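You operate a simulated robot arm through the tools that you are given. There is no shell and no other tool.

You run a simulated robot arm. Do the job below in one go: nothing can be reset, and whatever is moved stays where it is left.

Task
Unlatch the pan on the white base, brush its dust off, refit and latch it.
Fine: brush it on the small table with the blue brush; put the brush back. Set down upright: deep narrow pan, blue brush. What is to be rubbed or washed off counts as gone when no trace of it is left.

Only the result counts: the job must be done as asked and must still hold three seconds after the hand-in. Knocking over, shifting, dropping, spilling or breaking anything else fails it.

Robot
A 6-joint arm with a fingered hand, fixed in place. Base frame: the origin is on the floor under the middle of its stand, x ahead of it, y to its left, z up; the work surface is at about z = 880. Lengths are in mm, angles in rad, forces in N, time in s.
With the tool pointing down near the work surface it reaches from about 280 to 800 mm from the base axis. Its first joint turns from -2.897 to 2.897 rad. Payload 4 kg.
The tool frame sits at the grasp point between the pads (the TCP): z along the fingers, y along the line on which they close. The tips reach 26 mm beyond it. The gripper opens to 132 mm; its body begins 73 mm behind the TCP. The gripper is a hand of 5 fingers: y runs from the thumb to the fingers, the wrist lies at [0, 0, -239] in the tool frame.
Orientation is that of the tool frame in the base frame, as a unit quaternion [x, y, z, w]. With the fingers straight down and closing along the base's y, the tool's x points along the base's -x, its y along +y and its z along -z.

Tools
- The arm moves only by the tool step_arm. Its argument "deltas" is a list of rows, each a list of 6 numbers: the turn, a rotation vector about the base's x, y, z in rad, then the shift along the base's x, y, z in mm. In form: [[ax, ay, az, dx, dy, dz], ...]. A call has 1 to 20 rows; each row is the pose to reach, as a shift and turn from the pose commanded when the call began. A row lasts 0.2 s, in which the tool goes at most 50 mm and 0.15 rad; a call with a longer step from one row to the next is refused whole. A pose out of reach is approached as far as the arm can. The call stops where the force on the tool passes 40 N (or 10 N more than at its start, if that is more) or the arm is blocked; 0.2 s more then pass. In this call time passes only in rows, and 0.2 s behind the last. The reply holds the time, the measured pose of the TCP, the force on the tool along the base axes, the opening and the grip force, in the units named above and with some noise, with the torque about the TCP (base axes, N m) and any sound that the robot's microphone picked up.
- Cameras (640 x 400 px; columns grow to the right, rows downward): "scene" is fixed at [395.9, 637.8, 1670]; the picture's right is [-0.89, -0.46, 0.00], its down [-0.32, 0.62, -0.72] and it looks along [0.33, -0.63, -0.70] (base axes); focal length 327 px, centre (320, 200). "wrist" rides on the gripper at [85, 2, -97] in the tool frame; the picture's right is [-0.02, 1.00, 0.00], its down [-0.75, -0.02, -0.66] and it looks along [-0.66, -0.01, 0.75] (tool axes); focal length 270 px, centre (320, 200). There is no depth. A picture from a camera that has moved, and an enlarged one, comes with that camera's place and axes in the base frame and with its lens. The place of the scene camera against the robot may be out by one fixed shift of up to 18 mm in any direction.
- grab_frame(camera): a new picture of that camera. It takes no simulated time.
- finger_targets(finger1, finger2, finger3, finger4, thumb_bend): sets how far each is bent, from 0 (flat) to 1 (curled in); at 0.3 the hand is open as for a grip, at 0.7 the pads meet at the TCP. One left out holds its place. A second passes; each finger stops where it meets its share of the squeeze, and holds until it gets a number again. It is the only way to open and close the hand. It gives what a move gives, with no picture; readings hold the bend of each and the force on the fingers (four entries, about 0 where the hand has none), thumb and palm.
- enlarge(camera, box): a new picture of the part [left, top, right, bottom] of that camera's present view, enlarged. It takes no simulated time.
- finish_job(): hands the job in; it is judged then, once.

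Places have to be worked out from the pictures, the camera data and where the tool is seen. Open the gripper and draw the arm clear of the work before you hand the job in, unless the task says otherwise.

The tools are called after "Request:" as a command line: name --pt "numbers of a row" for each row, then --argument value for the rest, lists and objects as JSON in quotes. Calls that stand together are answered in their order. step_arm: Moves the arm, as the interface text tells. Its arguments: {"type":"object","properties":{"deltas":{"type":"array","items":{"type":"array","items":{"type":"number"}}}},"required":["deltas"]} The other tools are called the same way: finger_targets (finger1, finger2, finger3, finger4, thumb_bend) moves the fingers one by one; grab_frame (camera) takes a picture; enlarge (camera, box) takes an enlarged picture of a part of a camera's view; finish_job () hands the job in.

At the start:

```text
time_s: 0.0
position: [430.6, 53.3, 1275.1]
tcp_rot: [0.001, 1.0, 0.0, 0.0]
ft_force: [0.3, 0.0, -0.1]
torque: [0.02, 0.02, -0.03]
width: 132.0
finger_force: 0.1
shape: jaw
bend: [0.3, 0.3, 0.3, 0.3, 0.3]
finger forces: [0.1, 0.1, 0.0, 0.1, 0.0, 0.1]
```

scene: 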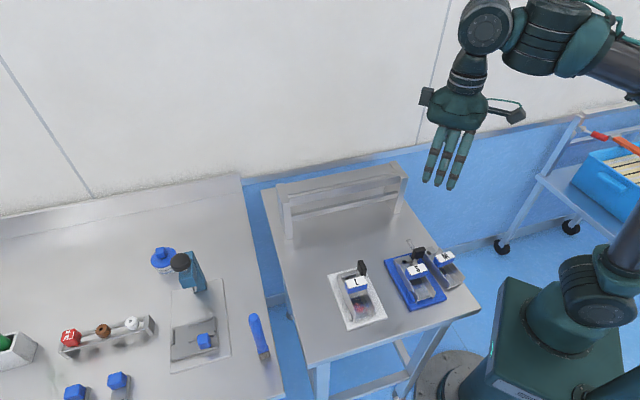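
wrist: 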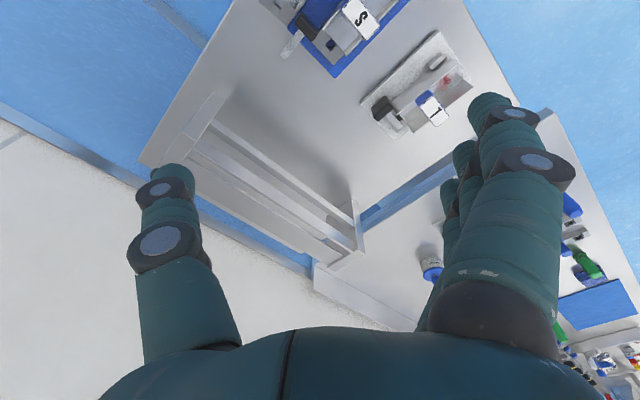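

I begin by looking closely at the scene to understand the fixtures, pans and the brush.

Request:
enlarge --camera "scene" --box '[310, 220, 490, 340]'

Request:
enlarge --camera "scene" --box '[0, 220, 290, 400]'

Request:
enlarge --camera "wrist" --box '[240, 0, 500, 160]'

Request:
enlarge --camera "wrist" --box '[400, 160, 640, 400]'

```text
3.33 times, centred on (400, 280) of scene
camera zoom: at [395.9, 637.8, 1670.0], right [-0.89, -0.46, 0.0], down [-0.32, 0.62, -0.72], along [0.33, -0.63, -0.7], focal length 1091 px, centre (53, -67)
```

zoom: 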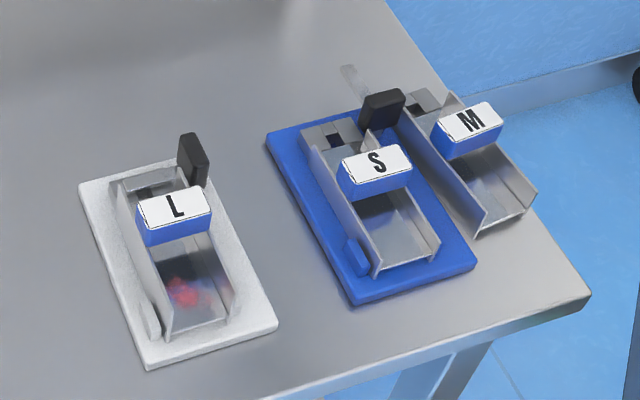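

```text
2.21 times, centred on (145, 310) of scene
camera zoom: at [395.9, 637.8, 1670.0], right [-0.89, -0.46, 0.0], down [-0.32, 0.62, -0.72], along [0.33, -0.63, -0.7], focal length 722 px, centre (706, -43)
```

zoom: 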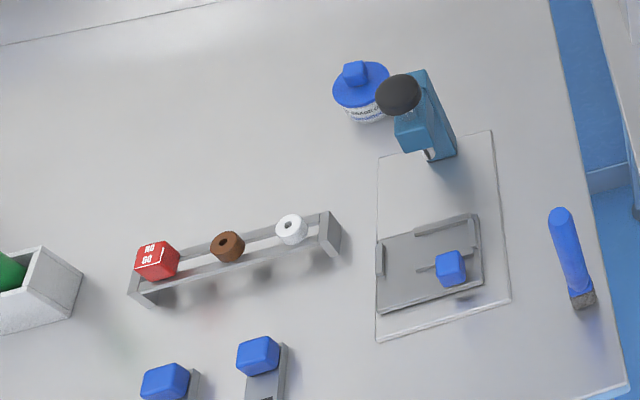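

```text
2.46 times, centred on (370, 80) of wrist
camera zoom: at [345.4, 54.2, 1369.4], right [0.02, 1.0, 0.0], down [0.75, -0.02, 0.66], along [0.66, -0.01, -0.75], focal length 665 px, centre (197, 495)
```

zoom: 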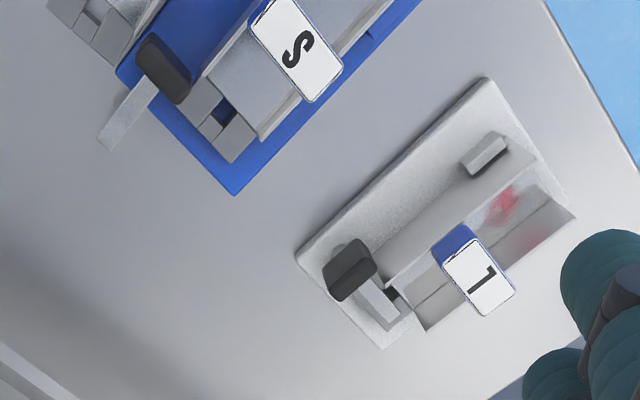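

```text
1.67 times, centred on (520, 280) of wrist
camera zoom: at [345.4, 54.2, 1369.4], right [0.02, 1.0, 0.0], down [0.75, -0.02, 0.66], along [0.66, -0.01, -0.75], focal length 450 px, centre (-13, 67)
```

zoom: 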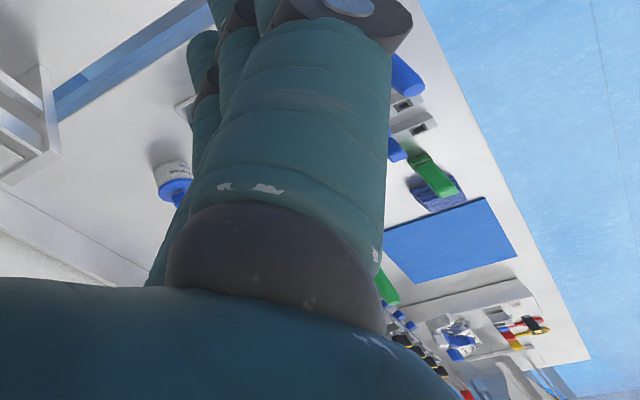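

The white base with pan "L" (red dust in it) sits at about x≈520, y≈220 on the small table; the blue brush seems to stand upright at about (650, 455) on the bench. I move the hand to look at the pan and its latch from closer.

Request:
step_arm --pt "0 0 0 10 30 -25" --pt "0 0 0 20 60 -50" --pt "0 0 0 30 90 -75" --pt "0 0 0 40 120 -100" --pt "0 0 0 50 147 -125"

Request:
grab_frame --camera "wrist"

Request:
grab_frame --camera "scene"

```text
time_s: 1.2
position: [479.7, 200.3, 1149.6]
tcp_rot: [0.001, 1.0, 0.001, 0.001]
ft_force: [0.2, 0.1, -0.3]
torque: [-0.01, -0.01, -0.01]
width: 132.1
finger_force: 0.0
shape: jaw
bend: [0.3, 0.3, 0.3, 0.3, 0.3]
finger forces: [0.0, 0.1, 0.0, 0.0, 0.0, 0.0]
```

```text
taken
camera wrist: at [394.2, 201.7, 1244.5], right [0.02, 1.0, 0.0], down [0.75, -0.02, 0.66], along [0.66, -0.01, -0.75], focal length 270 px, centre (320, 200)
```

wrist: 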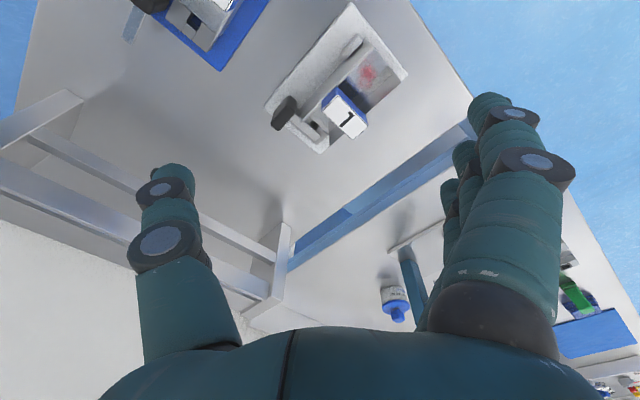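

```text
taken
```

scene: 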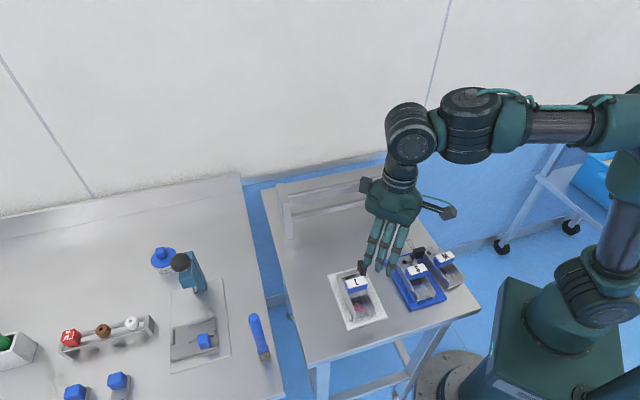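

The pan L with its red dust patch is visible, with the lever knob at its far end. I move nearer to it so the camera is centred on the latch.

Request:
step_arm --pt "0 0 0 -27 8 -23" --pt "0 0 0 -54 16 -46" --pt "0 0 0 -80 25 -70"

Request:
grab_frame --camera "wrist"

Request:
enlarge --camera "wrist" --box '[220, 80, 460, 230]'

Request:
enlarge --camera "scene" --box '[320, 240, 420, 340]'

```text
time_s: 2.0
position: [399.8, 224.9, 1080.2]
tcp_rot: [0.001, 1.0, 0.0, -0.001]
ft_force: [-0.1, 0.5, -0.2]
torque: [0.01, -0.01, -0.01]
width: 131.8
finger_force: 0.0
shape: jaw
bend: [0.3, 0.3, 0.3, 0.3, 0.3]
finger forces: [0.1, 0.0, 0.0, 0.0, 0.0, 0.0]
```

```text
taken
camera wrist: at [314.2, 226.4, 1174.9], right [0.02, 1.0, 0.0], down [0.75, -0.02, 0.66], along [0.66, -0.01, -0.75], focal length 270 px, centre (320, 200)
```

wrist: 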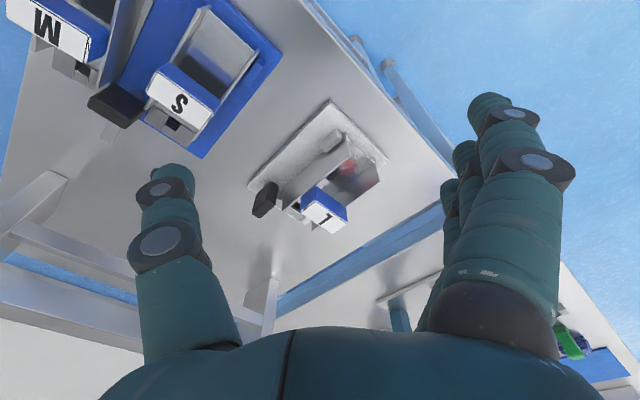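

```text
2.67 times, centred on (340, 155) of wrist
camera zoom: at [314.2, 226.4, 1174.9], right [0.02, 1.0, 0.0], down [0.75, -0.02, 0.66], along [0.66, -0.01, -0.75], focal length 721 px, centre (267, 320)
```

zoom: 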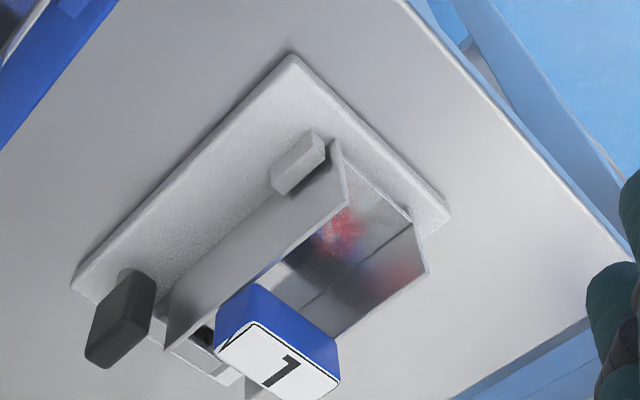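

```text
4.00 times, centred on (370, 290) of scene
camera zoom: at [395.9, 637.8, 1670.0], right [-0.89, -0.46, 0.0], down [-0.32, 0.62, -0.72], along [0.33, -0.63, -0.7], focal length 1309 px, centre (120, -160)
```

zoom: 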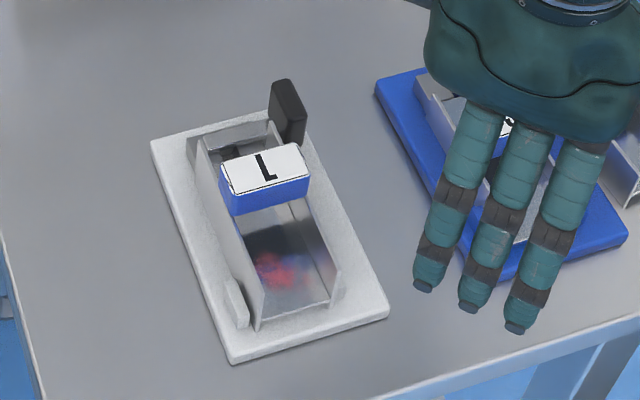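

The lever's black block stands at the rear corner of the white base and its grey arm seems to cross the rear of pan L; on the blue base (S) the arm sticks outward (open). I turn the hand about 44° and look at the latch from the robot's side.

Request:
step_arm --pt "0 0 0.13 11 -26 0" --pt "0 0 0.26 22 -52 0" --pt "0 0 0.39 33 -78 0" --pt "0 0 0.52 44 -104 -5" --pt "0 0 0.65 55 -130 -10" --pt "0 0 0.77 66 -155 -20"

Request:
grab_frame --camera "wrist"

Request:
enlarge --camera "wrist" --box '[220, 100, 460, 250]'

```text
time_s: 3.4
position: [466.6, 69.0, 1061.1]
tcp_rot: [-0.376, 0.927, 0.001, 0.001]
ft_force: [-0.9, -0.7, 1.2]
torque: [0.03, 0.02, 0.0]
width: 131.9
finger_force: 0.1
shape: jaw
bend: [0.3, 0.3, 0.3, 0.3, 0.3]
finger forces: [0.0, 0.0, 0.0, 0.0, 0.1, 0.0]
```

```text
taken
camera wrist: at [403.9, 9.9, 1155.5], right [-0.68, 0.73, 0.0], down [0.55, 0.51, 0.66], along [0.48, 0.45, -0.75], focal length 270 px, centre (320, 200)
```

wrist: 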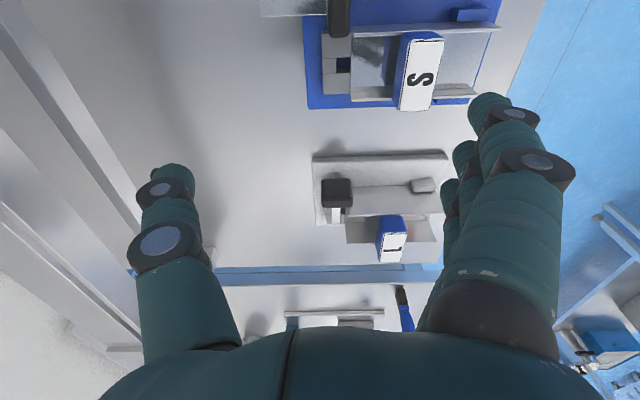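

```text
2.67 times, centred on (340, 175) of wrist
camera zoom: at [403.9, 9.9, 1155.5], right [-0.68, 0.73, 0.0], down [0.55, 0.51, 0.66], along [0.48, 0.45, -0.75], focal length 721 px, centre (267, 267)
```

zoom: 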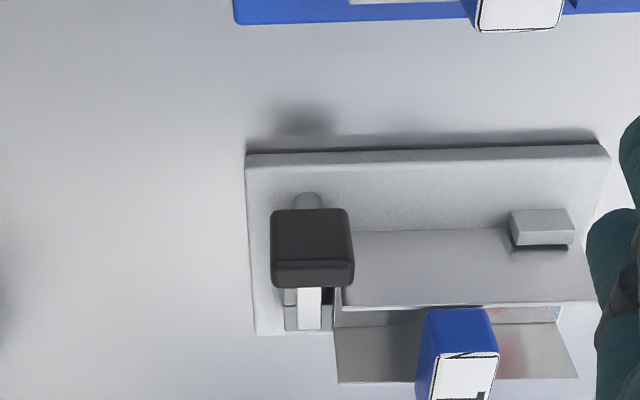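

The enlarged pictures keep sharp detail, so I zoom further in on the latch and the S latch for comparison.

Request:
enlarge --camera "wrist" --box '[300, 140, 380, 240]'

Request:
enlarge --camera "wrist" --box '[250, 0, 510, 120]'

Request:
enlarge --camera "wrist" --box '[330, 190, 450, 270]'

Request:
enlarge --camera "scene" --box '[335, 255, 385, 305]'

```text
4.00 times, centred on (340, 190) of wrist
camera zoom: at [403.9, 9.9, 1155.5], right [-0.68, 0.73, 0.0], down [0.55, 0.51, 0.66], along [0.48, 0.45, -0.75], focal length 1081 px, centre (240, 240)
```

zoom: 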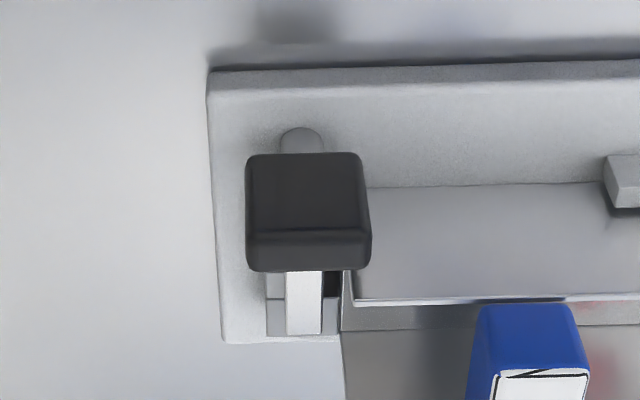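

```text
2.46 times, centred on (380, 60) of wrist
camera zoom: at [403.9, 9.9, 1155.5], right [-0.68, 0.73, 0.0], down [0.55, 0.51, 0.66], along [0.48, 0.45, -0.75], focal length 665 px, centre (172, 545)
```

zoom: 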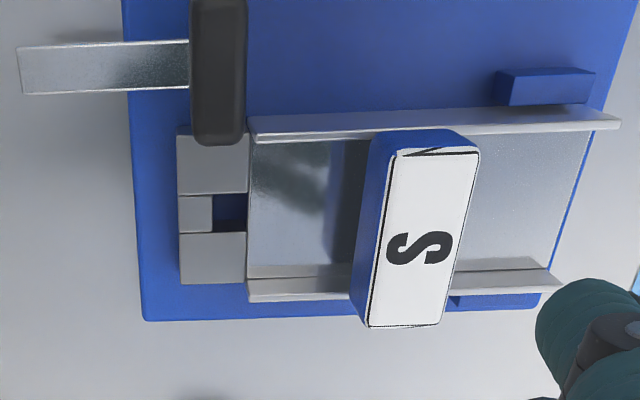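

```text
5.00 times, centred on (390, 230) of wrist
camera zoom: at [403.9, 9.9, 1155.5], right [-0.68, 0.73, 0.0], down [0.55, 0.51, 0.66], along [0.48, 0.45, -0.75], focal length 1351 px, centre (-30, 50)
```

zoom: 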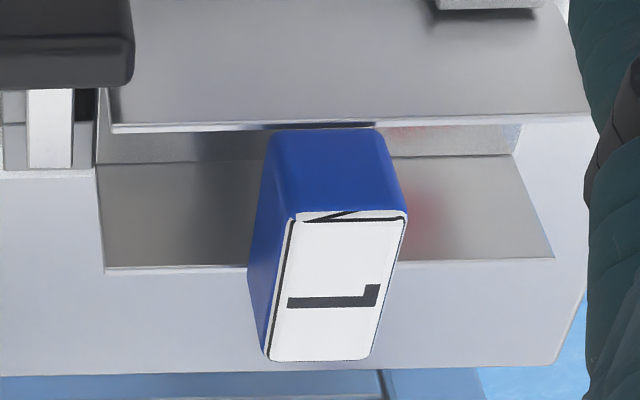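

```text
8.00 times, centred on (360, 280) of scene
camera zoom: at [395.9, 637.8, 1670.0], right [-0.89, -0.46, 0.0], down [-0.32, 0.62, -0.72], along [0.33, -0.63, -0.7], focal length 2618 px, centre (0, -440)
```

zoom: 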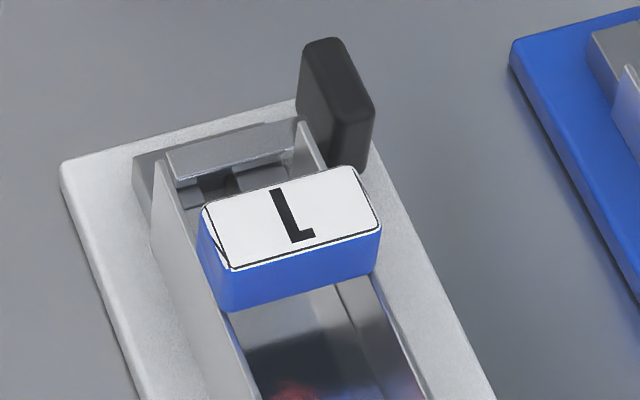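

The lever is a turn-button: a black knob (≈33×14×32 mm, centre about (536,159), top z≈935) above a pivot post, with a bar lying across the rear block when latched; on S the bar points outward when open. I now look at the dust and the brush in zoomed pictures.

Request:
enlarge --camera "scene" --box '[340, 285, 400, 335]'

Request:
enlarge --camera "scene" --box '[235, 300, 285, 370]'

Request:
enlarge --camera "scene" --box '[395, 235, 475, 315]'

Request:
enlarge --camera "wrist" --box '[280, 240, 440, 340]'

```text
8.00 times, centred on (370, 310) of scene
camera zoom: at [395.9, 637.8, 1670.0], right [-0.89, -0.46, 0.0], down [-0.32, 0.62, -0.72], along [0.33, -0.63, -0.7], focal length 2618 px, centre (-80, -680)
```

zoom: 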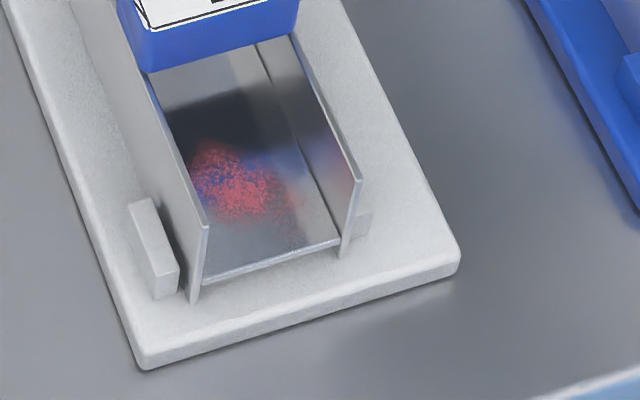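

```text
5.71 times, centred on (260, 335) of scene
camera zoom: at [395.9, 637.8, 1670.0], right [-0.89, -0.46, 0.0], down [-0.32, 0.62, -0.72], along [0.33, -0.63, -0.7], focal length 1870 px, centre (663, -571)
```

zoom: 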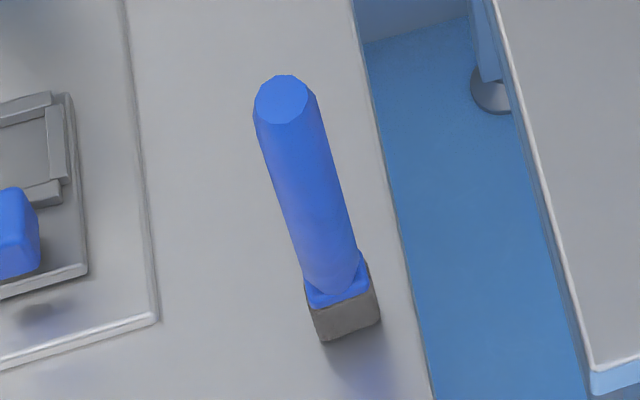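

```text
5.00 times, centred on (435, 275) of scene
camera zoom: at [395.9, 637.8, 1670.0], right [-0.89, -0.46, 0.0], down [-0.32, 0.62, -0.72], along [0.33, -0.63, -0.7], focal length 1636 px, centre (-255, -175)
```

zoom: 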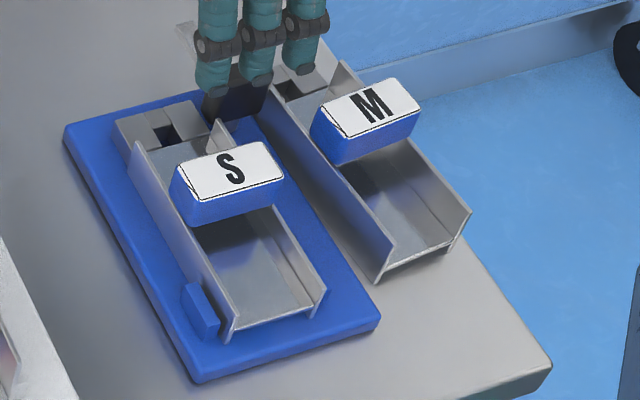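

```text
4.00 times, centred on (360, 290) of wrist
camera zoom: at [403.9, 9.9, 1155.5], right [-0.68, 0.73, 0.0], down [0.55, 0.51, 0.66], along [0.48, 0.45, -0.75], focal length 1081 px, centre (160, -160)
```

zoom: 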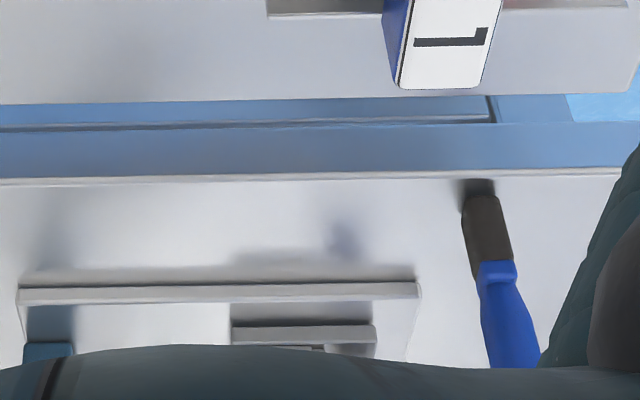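

The brush stands upright on a square bristle head at about (648, 452). I zoom further on the rear of pan L to get the bar's height relative to the pan walls.

Request:
enlarge --camera "scene" --box '[350, 258, 382, 282]'

Request:
enlarge --camera "wrist" --box '[310, 170, 370, 230]'

Request:
enlarge --camera "wrist" --box '[100, 80, 240, 400]'

```text
16.00 times, centred on (366, 270) of scene
camera zoom: at [395.9, 637.8, 1670.0], right [-0.89, -0.46, 0.0], down [-0.32, 0.62, -0.72], along [0.33, -0.63, -0.7], focal length 5236 px, centre (-416, -920)
```

zoom: 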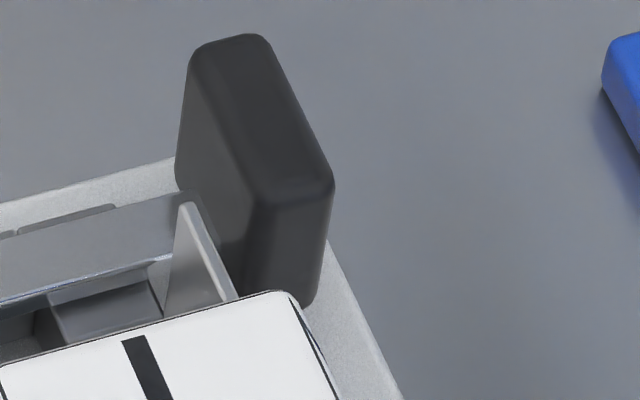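

```text
6.67 times, centred on (340, 200) of wrist
camera zoom: at [403.9, 9.9, 1155.5], right [-0.68, 0.73, 0.0], down [0.55, 0.51, 0.66], along [0.48, 0.45, -0.75], focal length 1802 px, centre (187, 200)
```

zoom: 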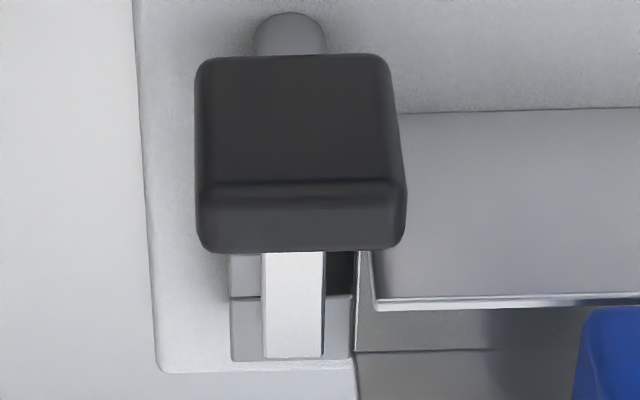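

```text
1.25 times, centred on (170, 240) of wrist
camera zoom: at [403.9, 9.9, 1155.5], right [-0.68, 0.73, 0.0], down [0.55, 0.51, 0.66], along [0.48, 0.45, -0.75], focal length 338 px, centre (508, 150)
```

zoom: 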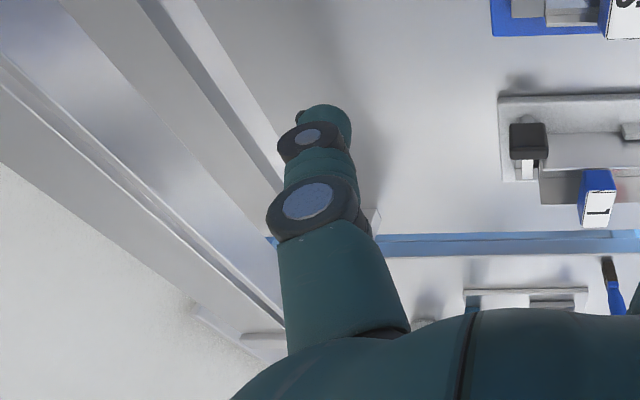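

The bar top is at z≈905, the pan wall tops ≈937, knob 905–935. I plan to push the outer end of the knob with one extended finger, so I test which finger is which by curling fingers 2–4 and looking.

Request:
finger_targets --finger2 1.0 --finger3 1.0 --finger4 1.0

Request:
grab_frame --camera "wrist"

Request:
enlarge --camera "scene" --box '[340, 160, 500, 300]'

```text
time_s: 4.4
position: [467.5, 67.9, 1060.9]
tcp_rot: [-0.376, 0.927, 0.0, 0.0]
ft_force: [0.2, 0.1, -0.1]
torque: [-0.03, 0.01, -0.01]
width: 139.3
finger_force: 0.1
shape: fingers
bend: [0.3, 1.0, 1.0, 1.0, 0.3]
finger forces: [0.0, 0.0, 0.1, 0.1, 0.1, 0.0]
```

```text
taken
camera wrist: at [403.7, 10.4, 1155.5], right [-0.68, 0.73, 0.0], down [0.55, 0.51, 0.66], along [0.48, 0.45, -0.75], focal length 270 px, centre (320, 200)
```

wrist: 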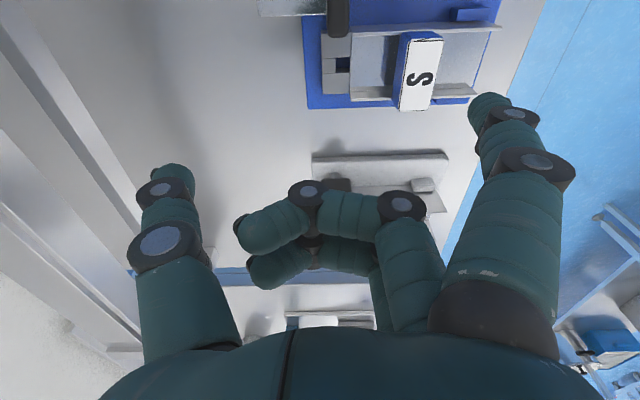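

```text
2.86 times, centred on (420, 230) of scene
camera zoom: at [395.9, 637.8, 1670.0], right [-0.89, -0.46, 0.0], down [-0.32, 0.62, -0.72], along [0.33, -0.63, -0.7], focal length 935 px, centre (34, 114)
```

zoom: 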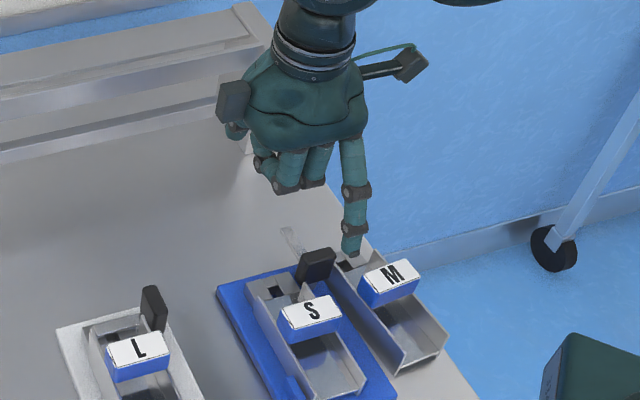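

Finger 1 is the outer finger nearest the camera, so it can act as a single pusher; the curled ones sit about 30 mm higher. I bend the thumb in a little for clearance to the rack and move finger 1 above the outer side of the knob.

Request:
finger_targets --thumb_bend 0.5

Request:
step_arm --pt "0 0 0 34 13 0" --pt "0 0 0 69 26 0" --pt "0 0 0 103 38 -10" --pt "0 0 0 137 51 -25" --pt "0 0 0 171.5 64 -50"

Request:
grab_frame --camera "wrist"

Request:
enlarge --camera "scene" --box '[310, 180, 430, 300]'

```text
time_s: 5.4
position: [466.9, 69.0, 1060.5]
tcp_rot: [-0.376, 0.927, -0.001, 0.001]
ft_force: [-1.1, -0.3, 0.9]
torque: [-0.02, 0.0, -0.01]
width: 107.4
finger_force: 0.0
shape: fingers
bend: [0.3, 1.0, 1.0, 1.0, 0.5]
finger forces: [0.1, 0.0, 0.1, 0.0, 0.0, 0.0]
```

```text
time_s: 6.6
position: [639.9, 132.0, 1006.0]
tcp_rot: [-0.375, 0.927, 0.0, 0.001]
ft_force: [0.0, -0.3, -0.7]
torque: [-0.01, -0.02, 0.0]
width: 107.4
finger_force: 0.1
shape: fingers
bend: [0.3, 1.0, 1.0, 1.0, 0.5]
finger forces: [0.1, 0.0, 0.0, 0.0, 0.0, 0.1]
```

```text
taken
camera wrist: at [576.4, 72.7, 1102.1], right [-0.68, 0.73, 0.0], down [0.55, 0.51, 0.66], along [0.48, 0.45, -0.75], focal length 270 px, centre (320, 200)
```

wrist: 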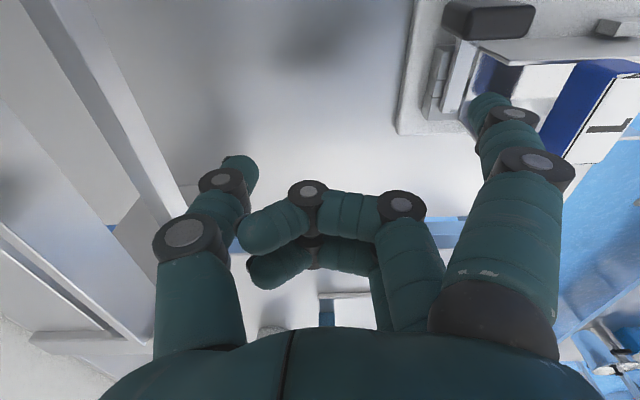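

```text
3.33 times, centred on (370, 240) of scene
camera zoom: at [395.9, 637.8, 1670.0], right [-0.89, -0.46, 0.0], down [-0.32, 0.62, -0.72], along [0.33, -0.63, -0.7], focal length 1091 px, centre (153, 67)
```

zoom: 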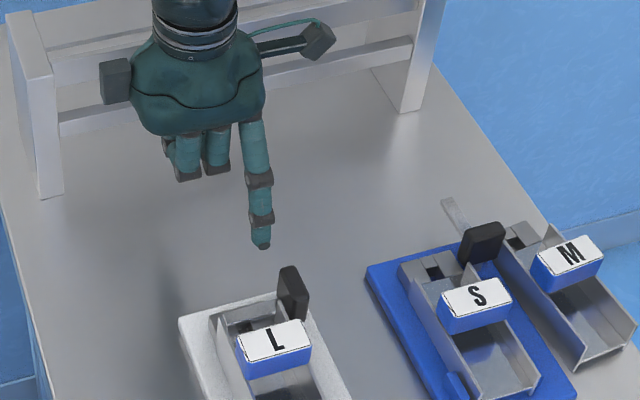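

The fingertip is over the spot just outside (+u) and to the +v side of the knob. I lower it so the tip is about 10 mm above the bar, then check.

Request:
step_arm --pt "0 0 0 0 0 -20" --pt "0 0 0 0 0 -40" --pt "0 0 0 0 0 -60"

Request:
enlarge --camera "scene" --box '[335, 230, 395, 290]'

Request:
enlarge --camera "wrist" --box '[380, 0, 640, 160]'

```text
time_s: 7.4
position: [638.1, 132.9, 949.7]
tcp_rot: [-0.376, 0.927, 0.001, 0.001]
ft_force: [0.2, -0.2, -0.5]
torque: [0.03, -0.03, 0.01]
width: 107.3
finger_force: 0.1
shape: fingers
bend: [0.3, 1.0, 1.0, 1.0, 0.5]
finger forces: [0.1, 0.0, 0.0, 0.0, 0.0, 0.0]
```

```text
6.67 times, centred on (365, 260) of scene
camera zoom: at [395.9, 637.8, 1670.0], right [-0.89, -0.46, 0.0], down [-0.32, 0.62, -0.72], along [0.33, -0.63, -0.7], focal length 2182 px, centre (20, -200)
```

zoom: 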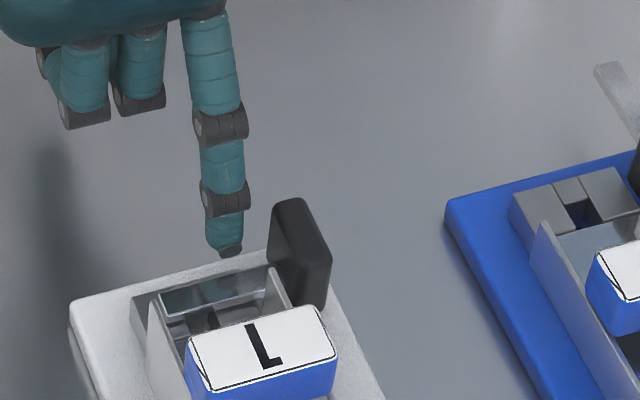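

```text
2.46 times, centred on (510, 80) of wrist
camera zoom: at [576.1, 74.7, 1044.0], right [-0.68, 0.73, 0.0], down [0.55, 0.51, 0.66], along [0.48, 0.45, -0.75], focal length 665 px, centre (-148, 495)
```

zoom: 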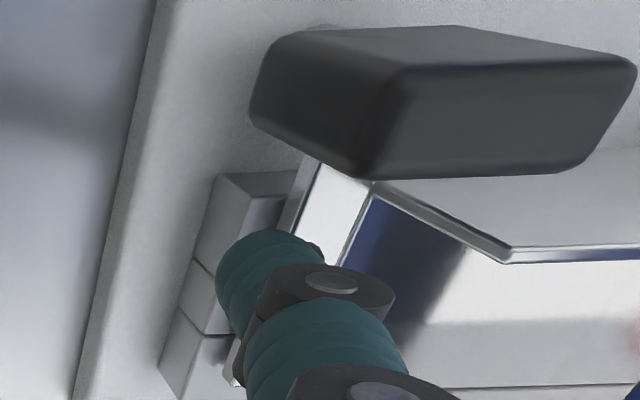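

The fingertip is at the knob's +v face, about 9 mm from it. I lower 5 mm more and push the outer end of the knob along an arc clockwise, stopping half way to check.

Request:
step_arm --pt "0 0 0 0 0 -5" --pt "0 0 0 -4 -3 -5" --pt "0 0 0 -7.1 -5.6 -5" --pt "0 0 0 -7.2 -8 -5" --pt "0 0 0 -7.2 -10.8 -5" --pt "0 0 0 -8 -13.5 -5" --pt "0 0 0 -8.4 -15.9 -5" --pt "0 0 0 -11.1 -20.4 -5"

Request:
enlarge --camera "scene" --box '[335, 230, 395, 290]'

Request:
enlarge --camera "wrist" --box '[380, 0, 640, 160]'

```text
time_s: 9.2
position: [628.0, 114.7, 944.1]
tcp_rot: [-0.376, 0.927, 0.0, 0.001]
ft_force: [1.8, 1.6, 0.3]
torque: [-0.01, 0.0, -0.15]
width: 107.3
finger_force: 0.7
shape: fingers
bend: [0.3, 1.0, 1.0, 1.0, 0.5]
finger forces: [2.0, 0.0, 0.0, 0.0, 0.0, 0.0]
```

```text
6.67 times, centred on (365, 260) of scene
camera zoom: at [395.9, 637.8, 1670.0], right [-0.89, -0.46, 0.0], down [-0.32, 0.62, -0.72], along [0.33, -0.63, -0.7], focal length 2182 px, centre (20, -200)
```

zoom: 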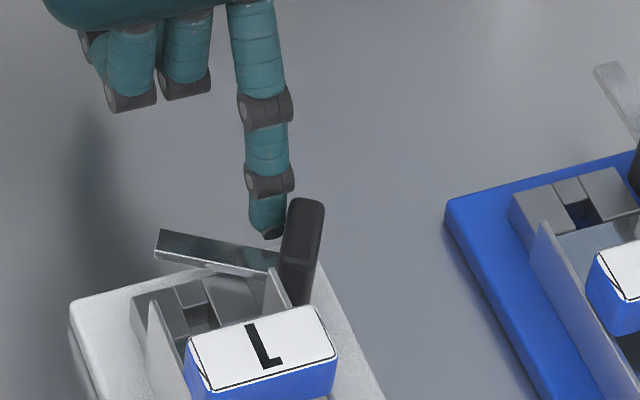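

```text
2.46 times, centred on (510, 80) of wrist
camera zoom: at [564.8, 55.6, 1039.3], right [-0.68, 0.73, 0.0], down [0.55, 0.51, 0.66], along [0.48, 0.45, -0.75], focal length 665 px, centre (-148, 495)
```

zoom: 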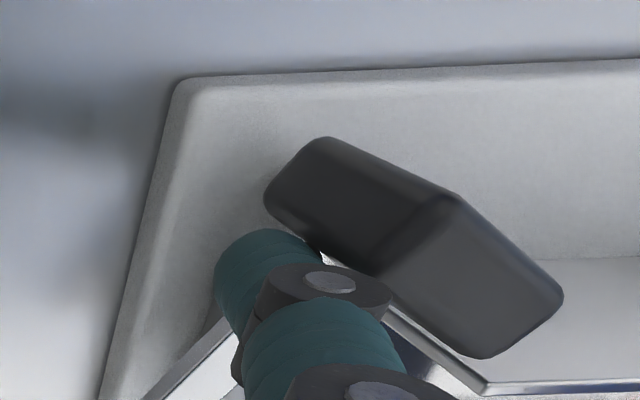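

The knob turns easily (about 2 N) and the bar is swinging outward. I continue the arc to 90°.

Request:
step_arm --pt "0 0 0 -3.7 -3.7 0" --pt "0 0 0 -6 -5 0" --pt "0 0 0 -8.2 -6.4 0" --pt "0 0 0 -11 -7 0" --pt "0 0 0 -13.3 -7.6 0"

Request:
enlarge --camera "scene" --box '[335, 230, 395, 290]'

Request:
enlarge --camera "wrist" --box '[380, 0, 640, 160]'

```text
time_s: 10.4
position: [614.7, 106.0, 945.3]
tcp_rot: [-0.375, 0.927, 0.0, 0.001]
ft_force: [1.8, -0.1, -0.1]
torque: [0.0, 0.01, 0.01]
width: 104.5
finger_force: 0.4
shape: fingers
bend: [0.32, 1.0, 1.0, 1.0, 0.5]
finger forces: [1.5, 0.0, 0.0, 0.0, 0.1, 0.1]
```

```text
6.67 times, centred on (365, 260) of scene
camera zoom: at [395.9, 637.8, 1670.0], right [-0.89, -0.46, 0.0], down [-0.32, 0.62, -0.72], along [0.33, -0.63, -0.7], focal length 2182 px, centre (20, -200)
```

zoom: 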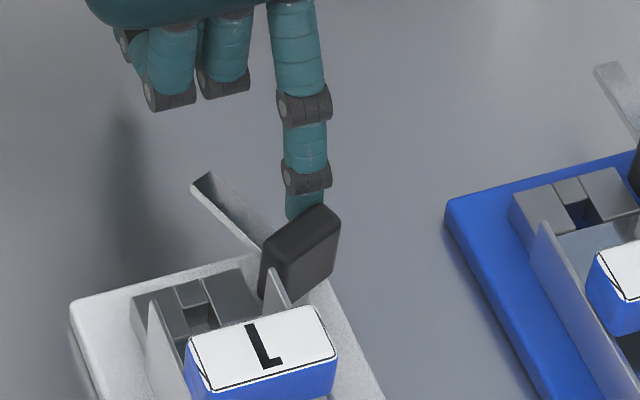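

```text
2.46 times, centred on (510, 80) of wrist
camera zoom: at [551.2, 47.3, 1038.9], right [-0.68, 0.73, 0.0], down [0.55, 0.51, 0.66], along [0.48, 0.45, -0.75], focal length 665 px, centre (-148, 495)
```

zoom: 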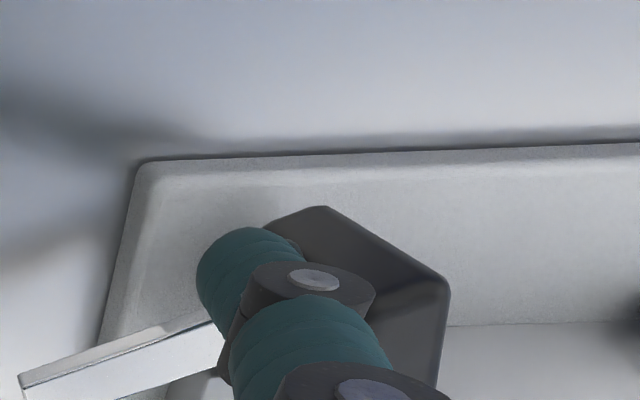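

The bar is at roughly 65–70°. I keep pushing the knob's end a little further to reach about 90° like the S latch.

Request:
step_arm --pt "0 0 0 -2.6 0 0" --pt "0 0 0 -5.2 0 0" --pt "0 0 0 -7.7 0.6 0" --pt "0 0 0 -10.2 1.2 0"

Request:
enlarge --camera "scene" --box '[335, 230, 395, 290]'

Request:
enlarge --camera "wrist" --box '[380, 0, 640, 160]'

```text
time_s: 11.4
position: [604.4, 106.9, 943.9]
tcp_rot: [-0.375, 0.927, 0.0, 0.001]
ft_force: [2.4, -1.6, 0.2]
torque: [0.01, 0.01, 0.07]
width: 102.4
finger_force: 1.1
shape: fingers
bend: [0.33, 1.0, 1.0, 1.0, 0.5]
finger forces: [3.2, 0.0, 0.1, 0.1, 0.0, 0.1]
```

```text
6.67 times, centred on (365, 260) of scene
camera zoom: at [395.9, 637.8, 1670.0], right [-0.89, -0.46, 0.0], down [-0.32, 0.62, -0.72], along [0.33, -0.63, -0.7], focal length 2182 px, centre (20, -200)
```

zoom: 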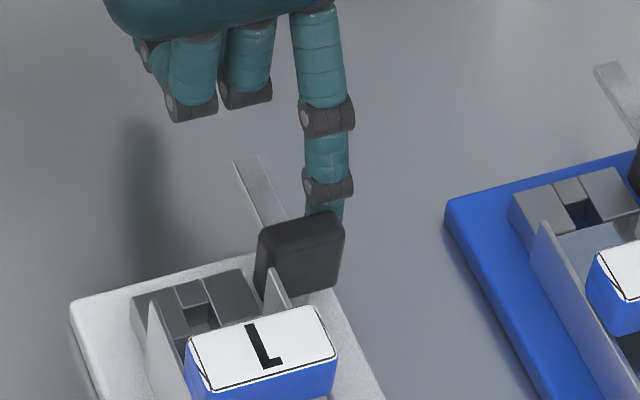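

```text
2.46 times, centred on (510, 80) of wrist
camera zoom: at [541.0, 48.3, 1039.2], right [-0.68, 0.73, 0.0], down [0.55, 0.51, 0.66], along [0.48, 0.45, -0.75], focal length 665 px, centre (-148, 495)
```

zoom: 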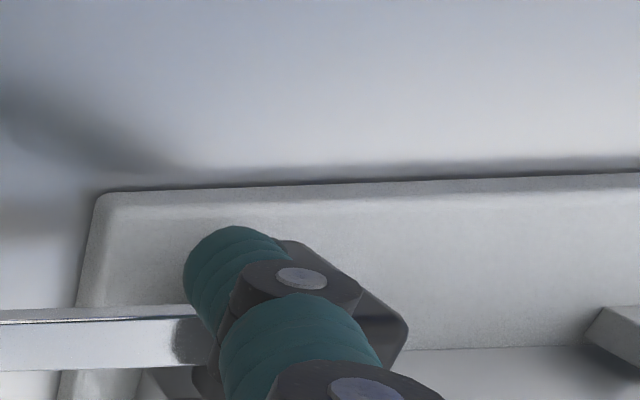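

The bar now points straight outward like the S latch – unlatched. I withdraw the finger outward and up, then look again.

Request:
step_arm --pt "0 0 0 5 -5 5" --pt "0 0 0 10 -10 45" --pt "0 0 0 10 -10 90" --pt "0 0 0 -20 0 130" --pt "0 0 0 -60 0 150" --pt "0 0 0 -100 0 150"

Request:
grab_frame --camera "wrist"

Request:
enlarge --camera "wrist" --box '[300, 100, 460, 220]'

Request:
enlarge --camera "scene" --box '[320, 230, 410, 340]'

```text
refused: row 4 steps farther than a row can; nothing moved
```

```text
taken
camera wrist: at [541.0, 48.3, 1039.2], right [-0.68, 0.73, 0.0], down [0.55, 0.51, 0.66], along [0.48, 0.45, -0.75], focal length 270 px, centre (320, 200)
```

wrist: 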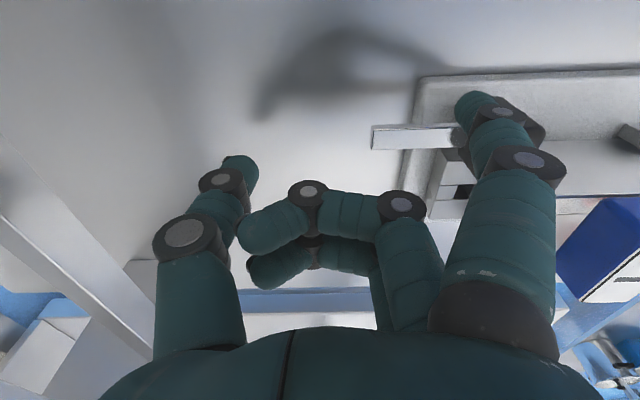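

```text
3.33 times, centred on (380, 160) of wrist
camera zoom: at [541.0, 48.3, 1039.2], right [-0.68, 0.73, 0.0], down [0.55, 0.51, 0.66], along [0.48, 0.45, -0.75], focal length 901 px, centre (120, 333)
```

zoom: 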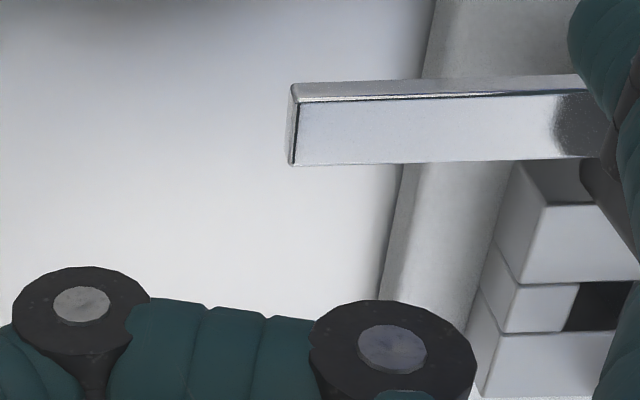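

```text
3.64 times, centred on (365, 285) of scene
camera zoom: at [395.9, 637.8, 1670.0], right [-0.89, -0.46, 0.0], down [-0.32, 0.62, -0.72], along [0.33, -0.63, -0.7], focal length 1190 px, centre (156, -109)
```

zoom: 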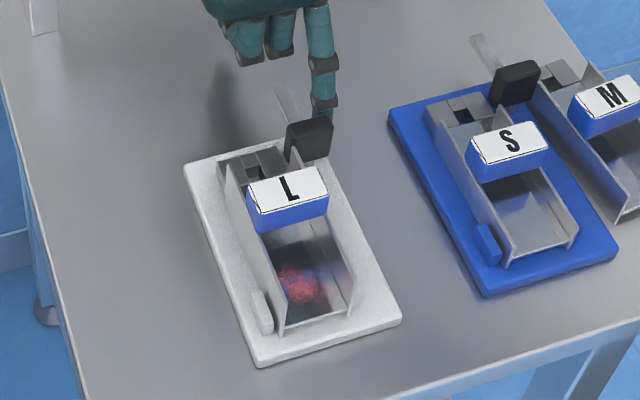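

The last call was refused only for a step slightly too long; I repeat it with shorter rows.

Request:
step_arm --pt "0 0 0 5 -5 5" --pt "0 0 0 10 -10 45" --pt "0 0 0 10 -10 90" --pt "0 0 0 0 0 130" --pt "0 0 0 -35 10 136" --pt "0 0 0 -75 20 136" --pt "0 0 0.008 -110 30 136" --pt "0 0 0.014 -134 43 136"

Request:
grab_frame --camera "wrist"

Request:
enlarge --camera "wrist" --box '[260, 80, 500, 230]'

```text
time_s: 13.2
position: [470.9, 150.7, 1079.8]
tcp_rot: [-0.382, 0.924, 0.0, 0.0]
ft_force: [-0.2, 0.1, 0.4]
torque: [-0.01, 0.0, 0.0]
width: 107.1
finger_force: 0.1
shape: fingers
bend: [0.3, 1.0, 1.0, 1.0, 0.5]
finger forces: [0.0, 0.0, 0.0, 0.1, 0.0, 0.0]
```

```text
taken
camera wrist: at [407.8, 91.4, 1175.6], right [-0.69, 0.72, 0.0], down [0.54, 0.52, 0.66], along [0.48, 0.46, -0.75], focal length 270 px, centre (320, 200)
```

wrist: 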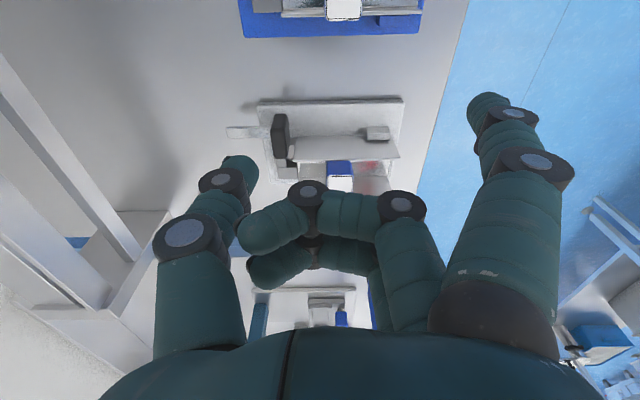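

```text
2.67 times, centred on (380, 155) of wrist
camera zoom: at [407.8, 91.4, 1175.6], right [-0.69, 0.72, 0.0], down [0.54, 0.52, 0.66], along [0.48, 0.46, -0.75], focal length 721 px, centre (160, 320)
```

zoom: 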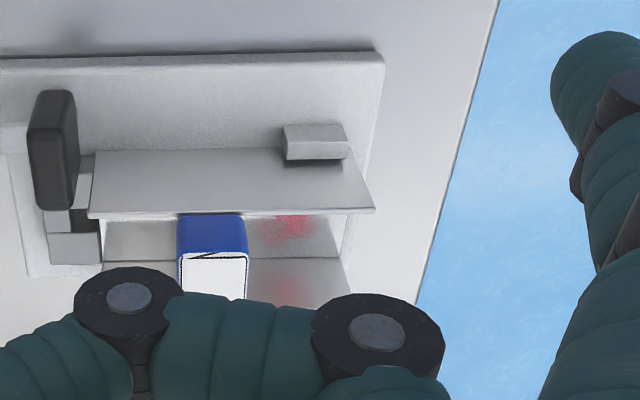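

The pan is unlatched. I now set a three-point grip: fingers 2, 3 and thumb half-open, outer fingers curled up so they stay above the pan walls.

Request:
finger_targets --finger1 1.0 --finger2 0.42 --finger3 0.42 --finger4 1.0 --thumb_bend 0.42

Request:
grab_frame --camera "wrist"

Request:
enlarge --camera "wrist" --box '[220, 90, 460, 240]'

Request:
enlarge --camera "scene" --box '[320, 180, 440, 340]'

```text
time_s: 14.2
position: [469.3, 151.1, 1080.0]
tcp_rot: [-0.382, 0.924, 0.001, 0.0]
ft_force: [0.1, -0.3, -0.3]
torque: [0.02, 0.02, -0.04]
width: 56.8
finger_force: 0.1
shape: fingers
bend: [1.0, 0.42, 0.42, 1.0, 0.42]
finger forces: [0.0, 0.0, 0.0, 0.1, 0.1, 0.0]
```

```text
taken
camera wrist: at [408.2, 91.3, 1175.7], right [-0.69, 0.72, 0.0], down [0.54, 0.52, 0.66], along [0.48, 0.46, -0.75], focal length 270 px, centre (320, 200)
```

wrist: 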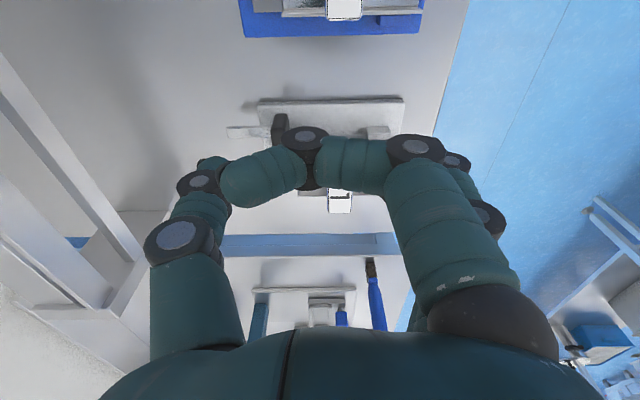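

```text
2.67 times, centred on (340, 165) of wrist
camera zoom: at [408.2, 91.3, 1175.7], right [-0.69, 0.72, 0.0], down [0.54, 0.52, 0.66], along [0.48, 0.46, -0.75], focal length 721 px, centre (267, 293)
```

zoom: 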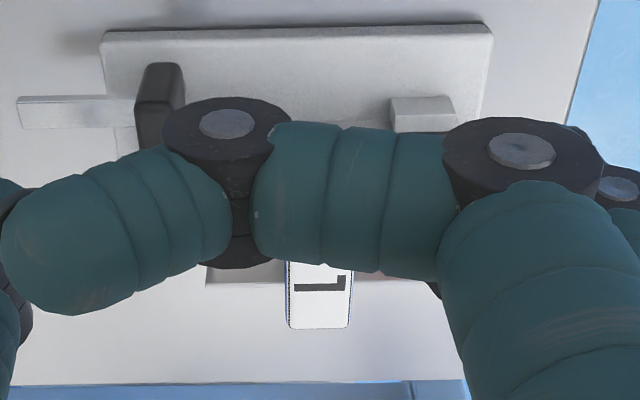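

```text
2.50 times, centred on (380, 260) of scene
camera zoom: at [395.9, 637.8, 1670.0], right [-0.89, -0.46, 0.0], down [-0.32, 0.62, -0.72], along [0.33, -0.63, -0.7], focal length 818 px, centre (170, 50)
```

zoom: 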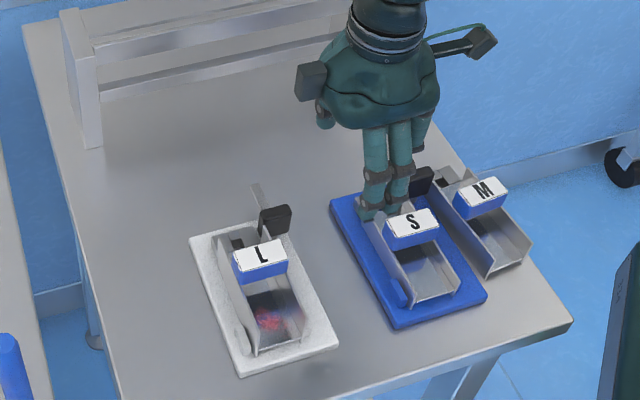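

Finger 1 curled blocks the wrist view, and the pan is only about 50 mm wide, so I'll grip only above the wall tops. I extend fingers 1 and 4 flat instead and check the view.

Request:
finger_targets --finger1 0.0 --finger2 0.42 --finger3 0.42 --finger4 0.0 --thumb_bend 0.42

Request:
grab_frame --camera "wrist"

Request:
enlarge --camera "wrist" --box '[220, 80, 460, 230]'

Request:
enlarge --camera "scene" --box '[340, 180, 440, 280]'

```text
time_s: 15.2
position: [470.4, 150.2, 1079.9]
tcp_rot: [-0.382, 0.924, -0.002, 0.0]
ft_force: [-0.6, 0.2, 0.0]
torque: [-0.02, -0.02, 0.01]
width: 149.2
finger_force: 0.0
shape: fingers
bend: [0.0, 0.42, 0.42, 0.0, 0.42]
finger forces: [0.0, 0.0, 0.1, 0.0, 0.1, 0.0]
```

```text
taken
camera wrist: at [408.2, 91.3, 1175.7], right [-0.69, 0.72, 0.0], down [0.54, 0.52, 0.66], along [0.48, 0.46, -0.75], focal length 270 px, centre (320, 200)
```

wrist: 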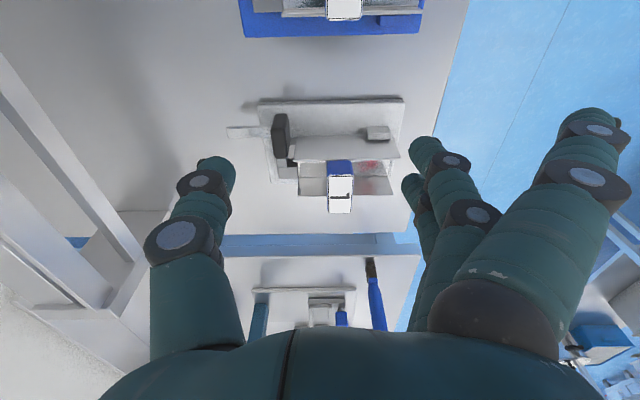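

```text
2.67 times, centred on (340, 155) of wrist
camera zoom: at [408.2, 91.3, 1175.7], right [-0.69, 0.72, 0.0], down [0.54, 0.52, 0.66], along [0.48, 0.46, -0.75], focal length 721 px, centre (267, 320)
```

zoom: 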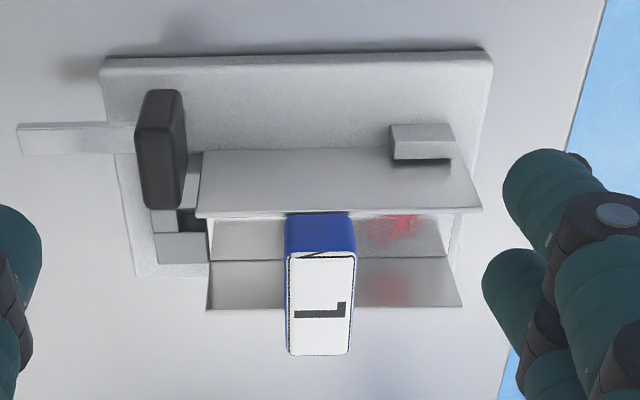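

```text
4.00 times, centred on (390, 230) of scene
camera zoom: at [395.9, 637.8, 1670.0], right [-0.89, -0.46, 0.0], down [-0.32, 0.62, -0.72], along [0.33, -0.63, -0.7], focal length 1309 px, centre (40, 80)
```

zoom: 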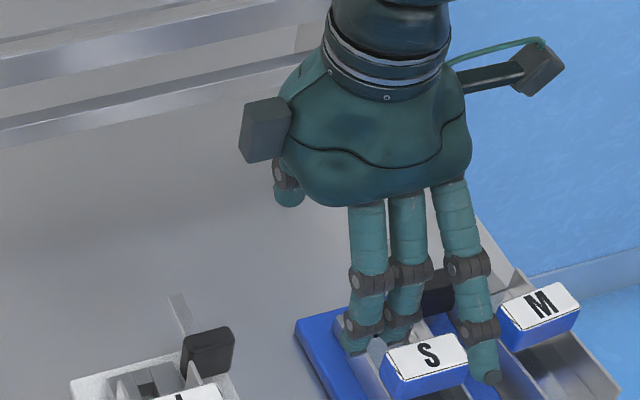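

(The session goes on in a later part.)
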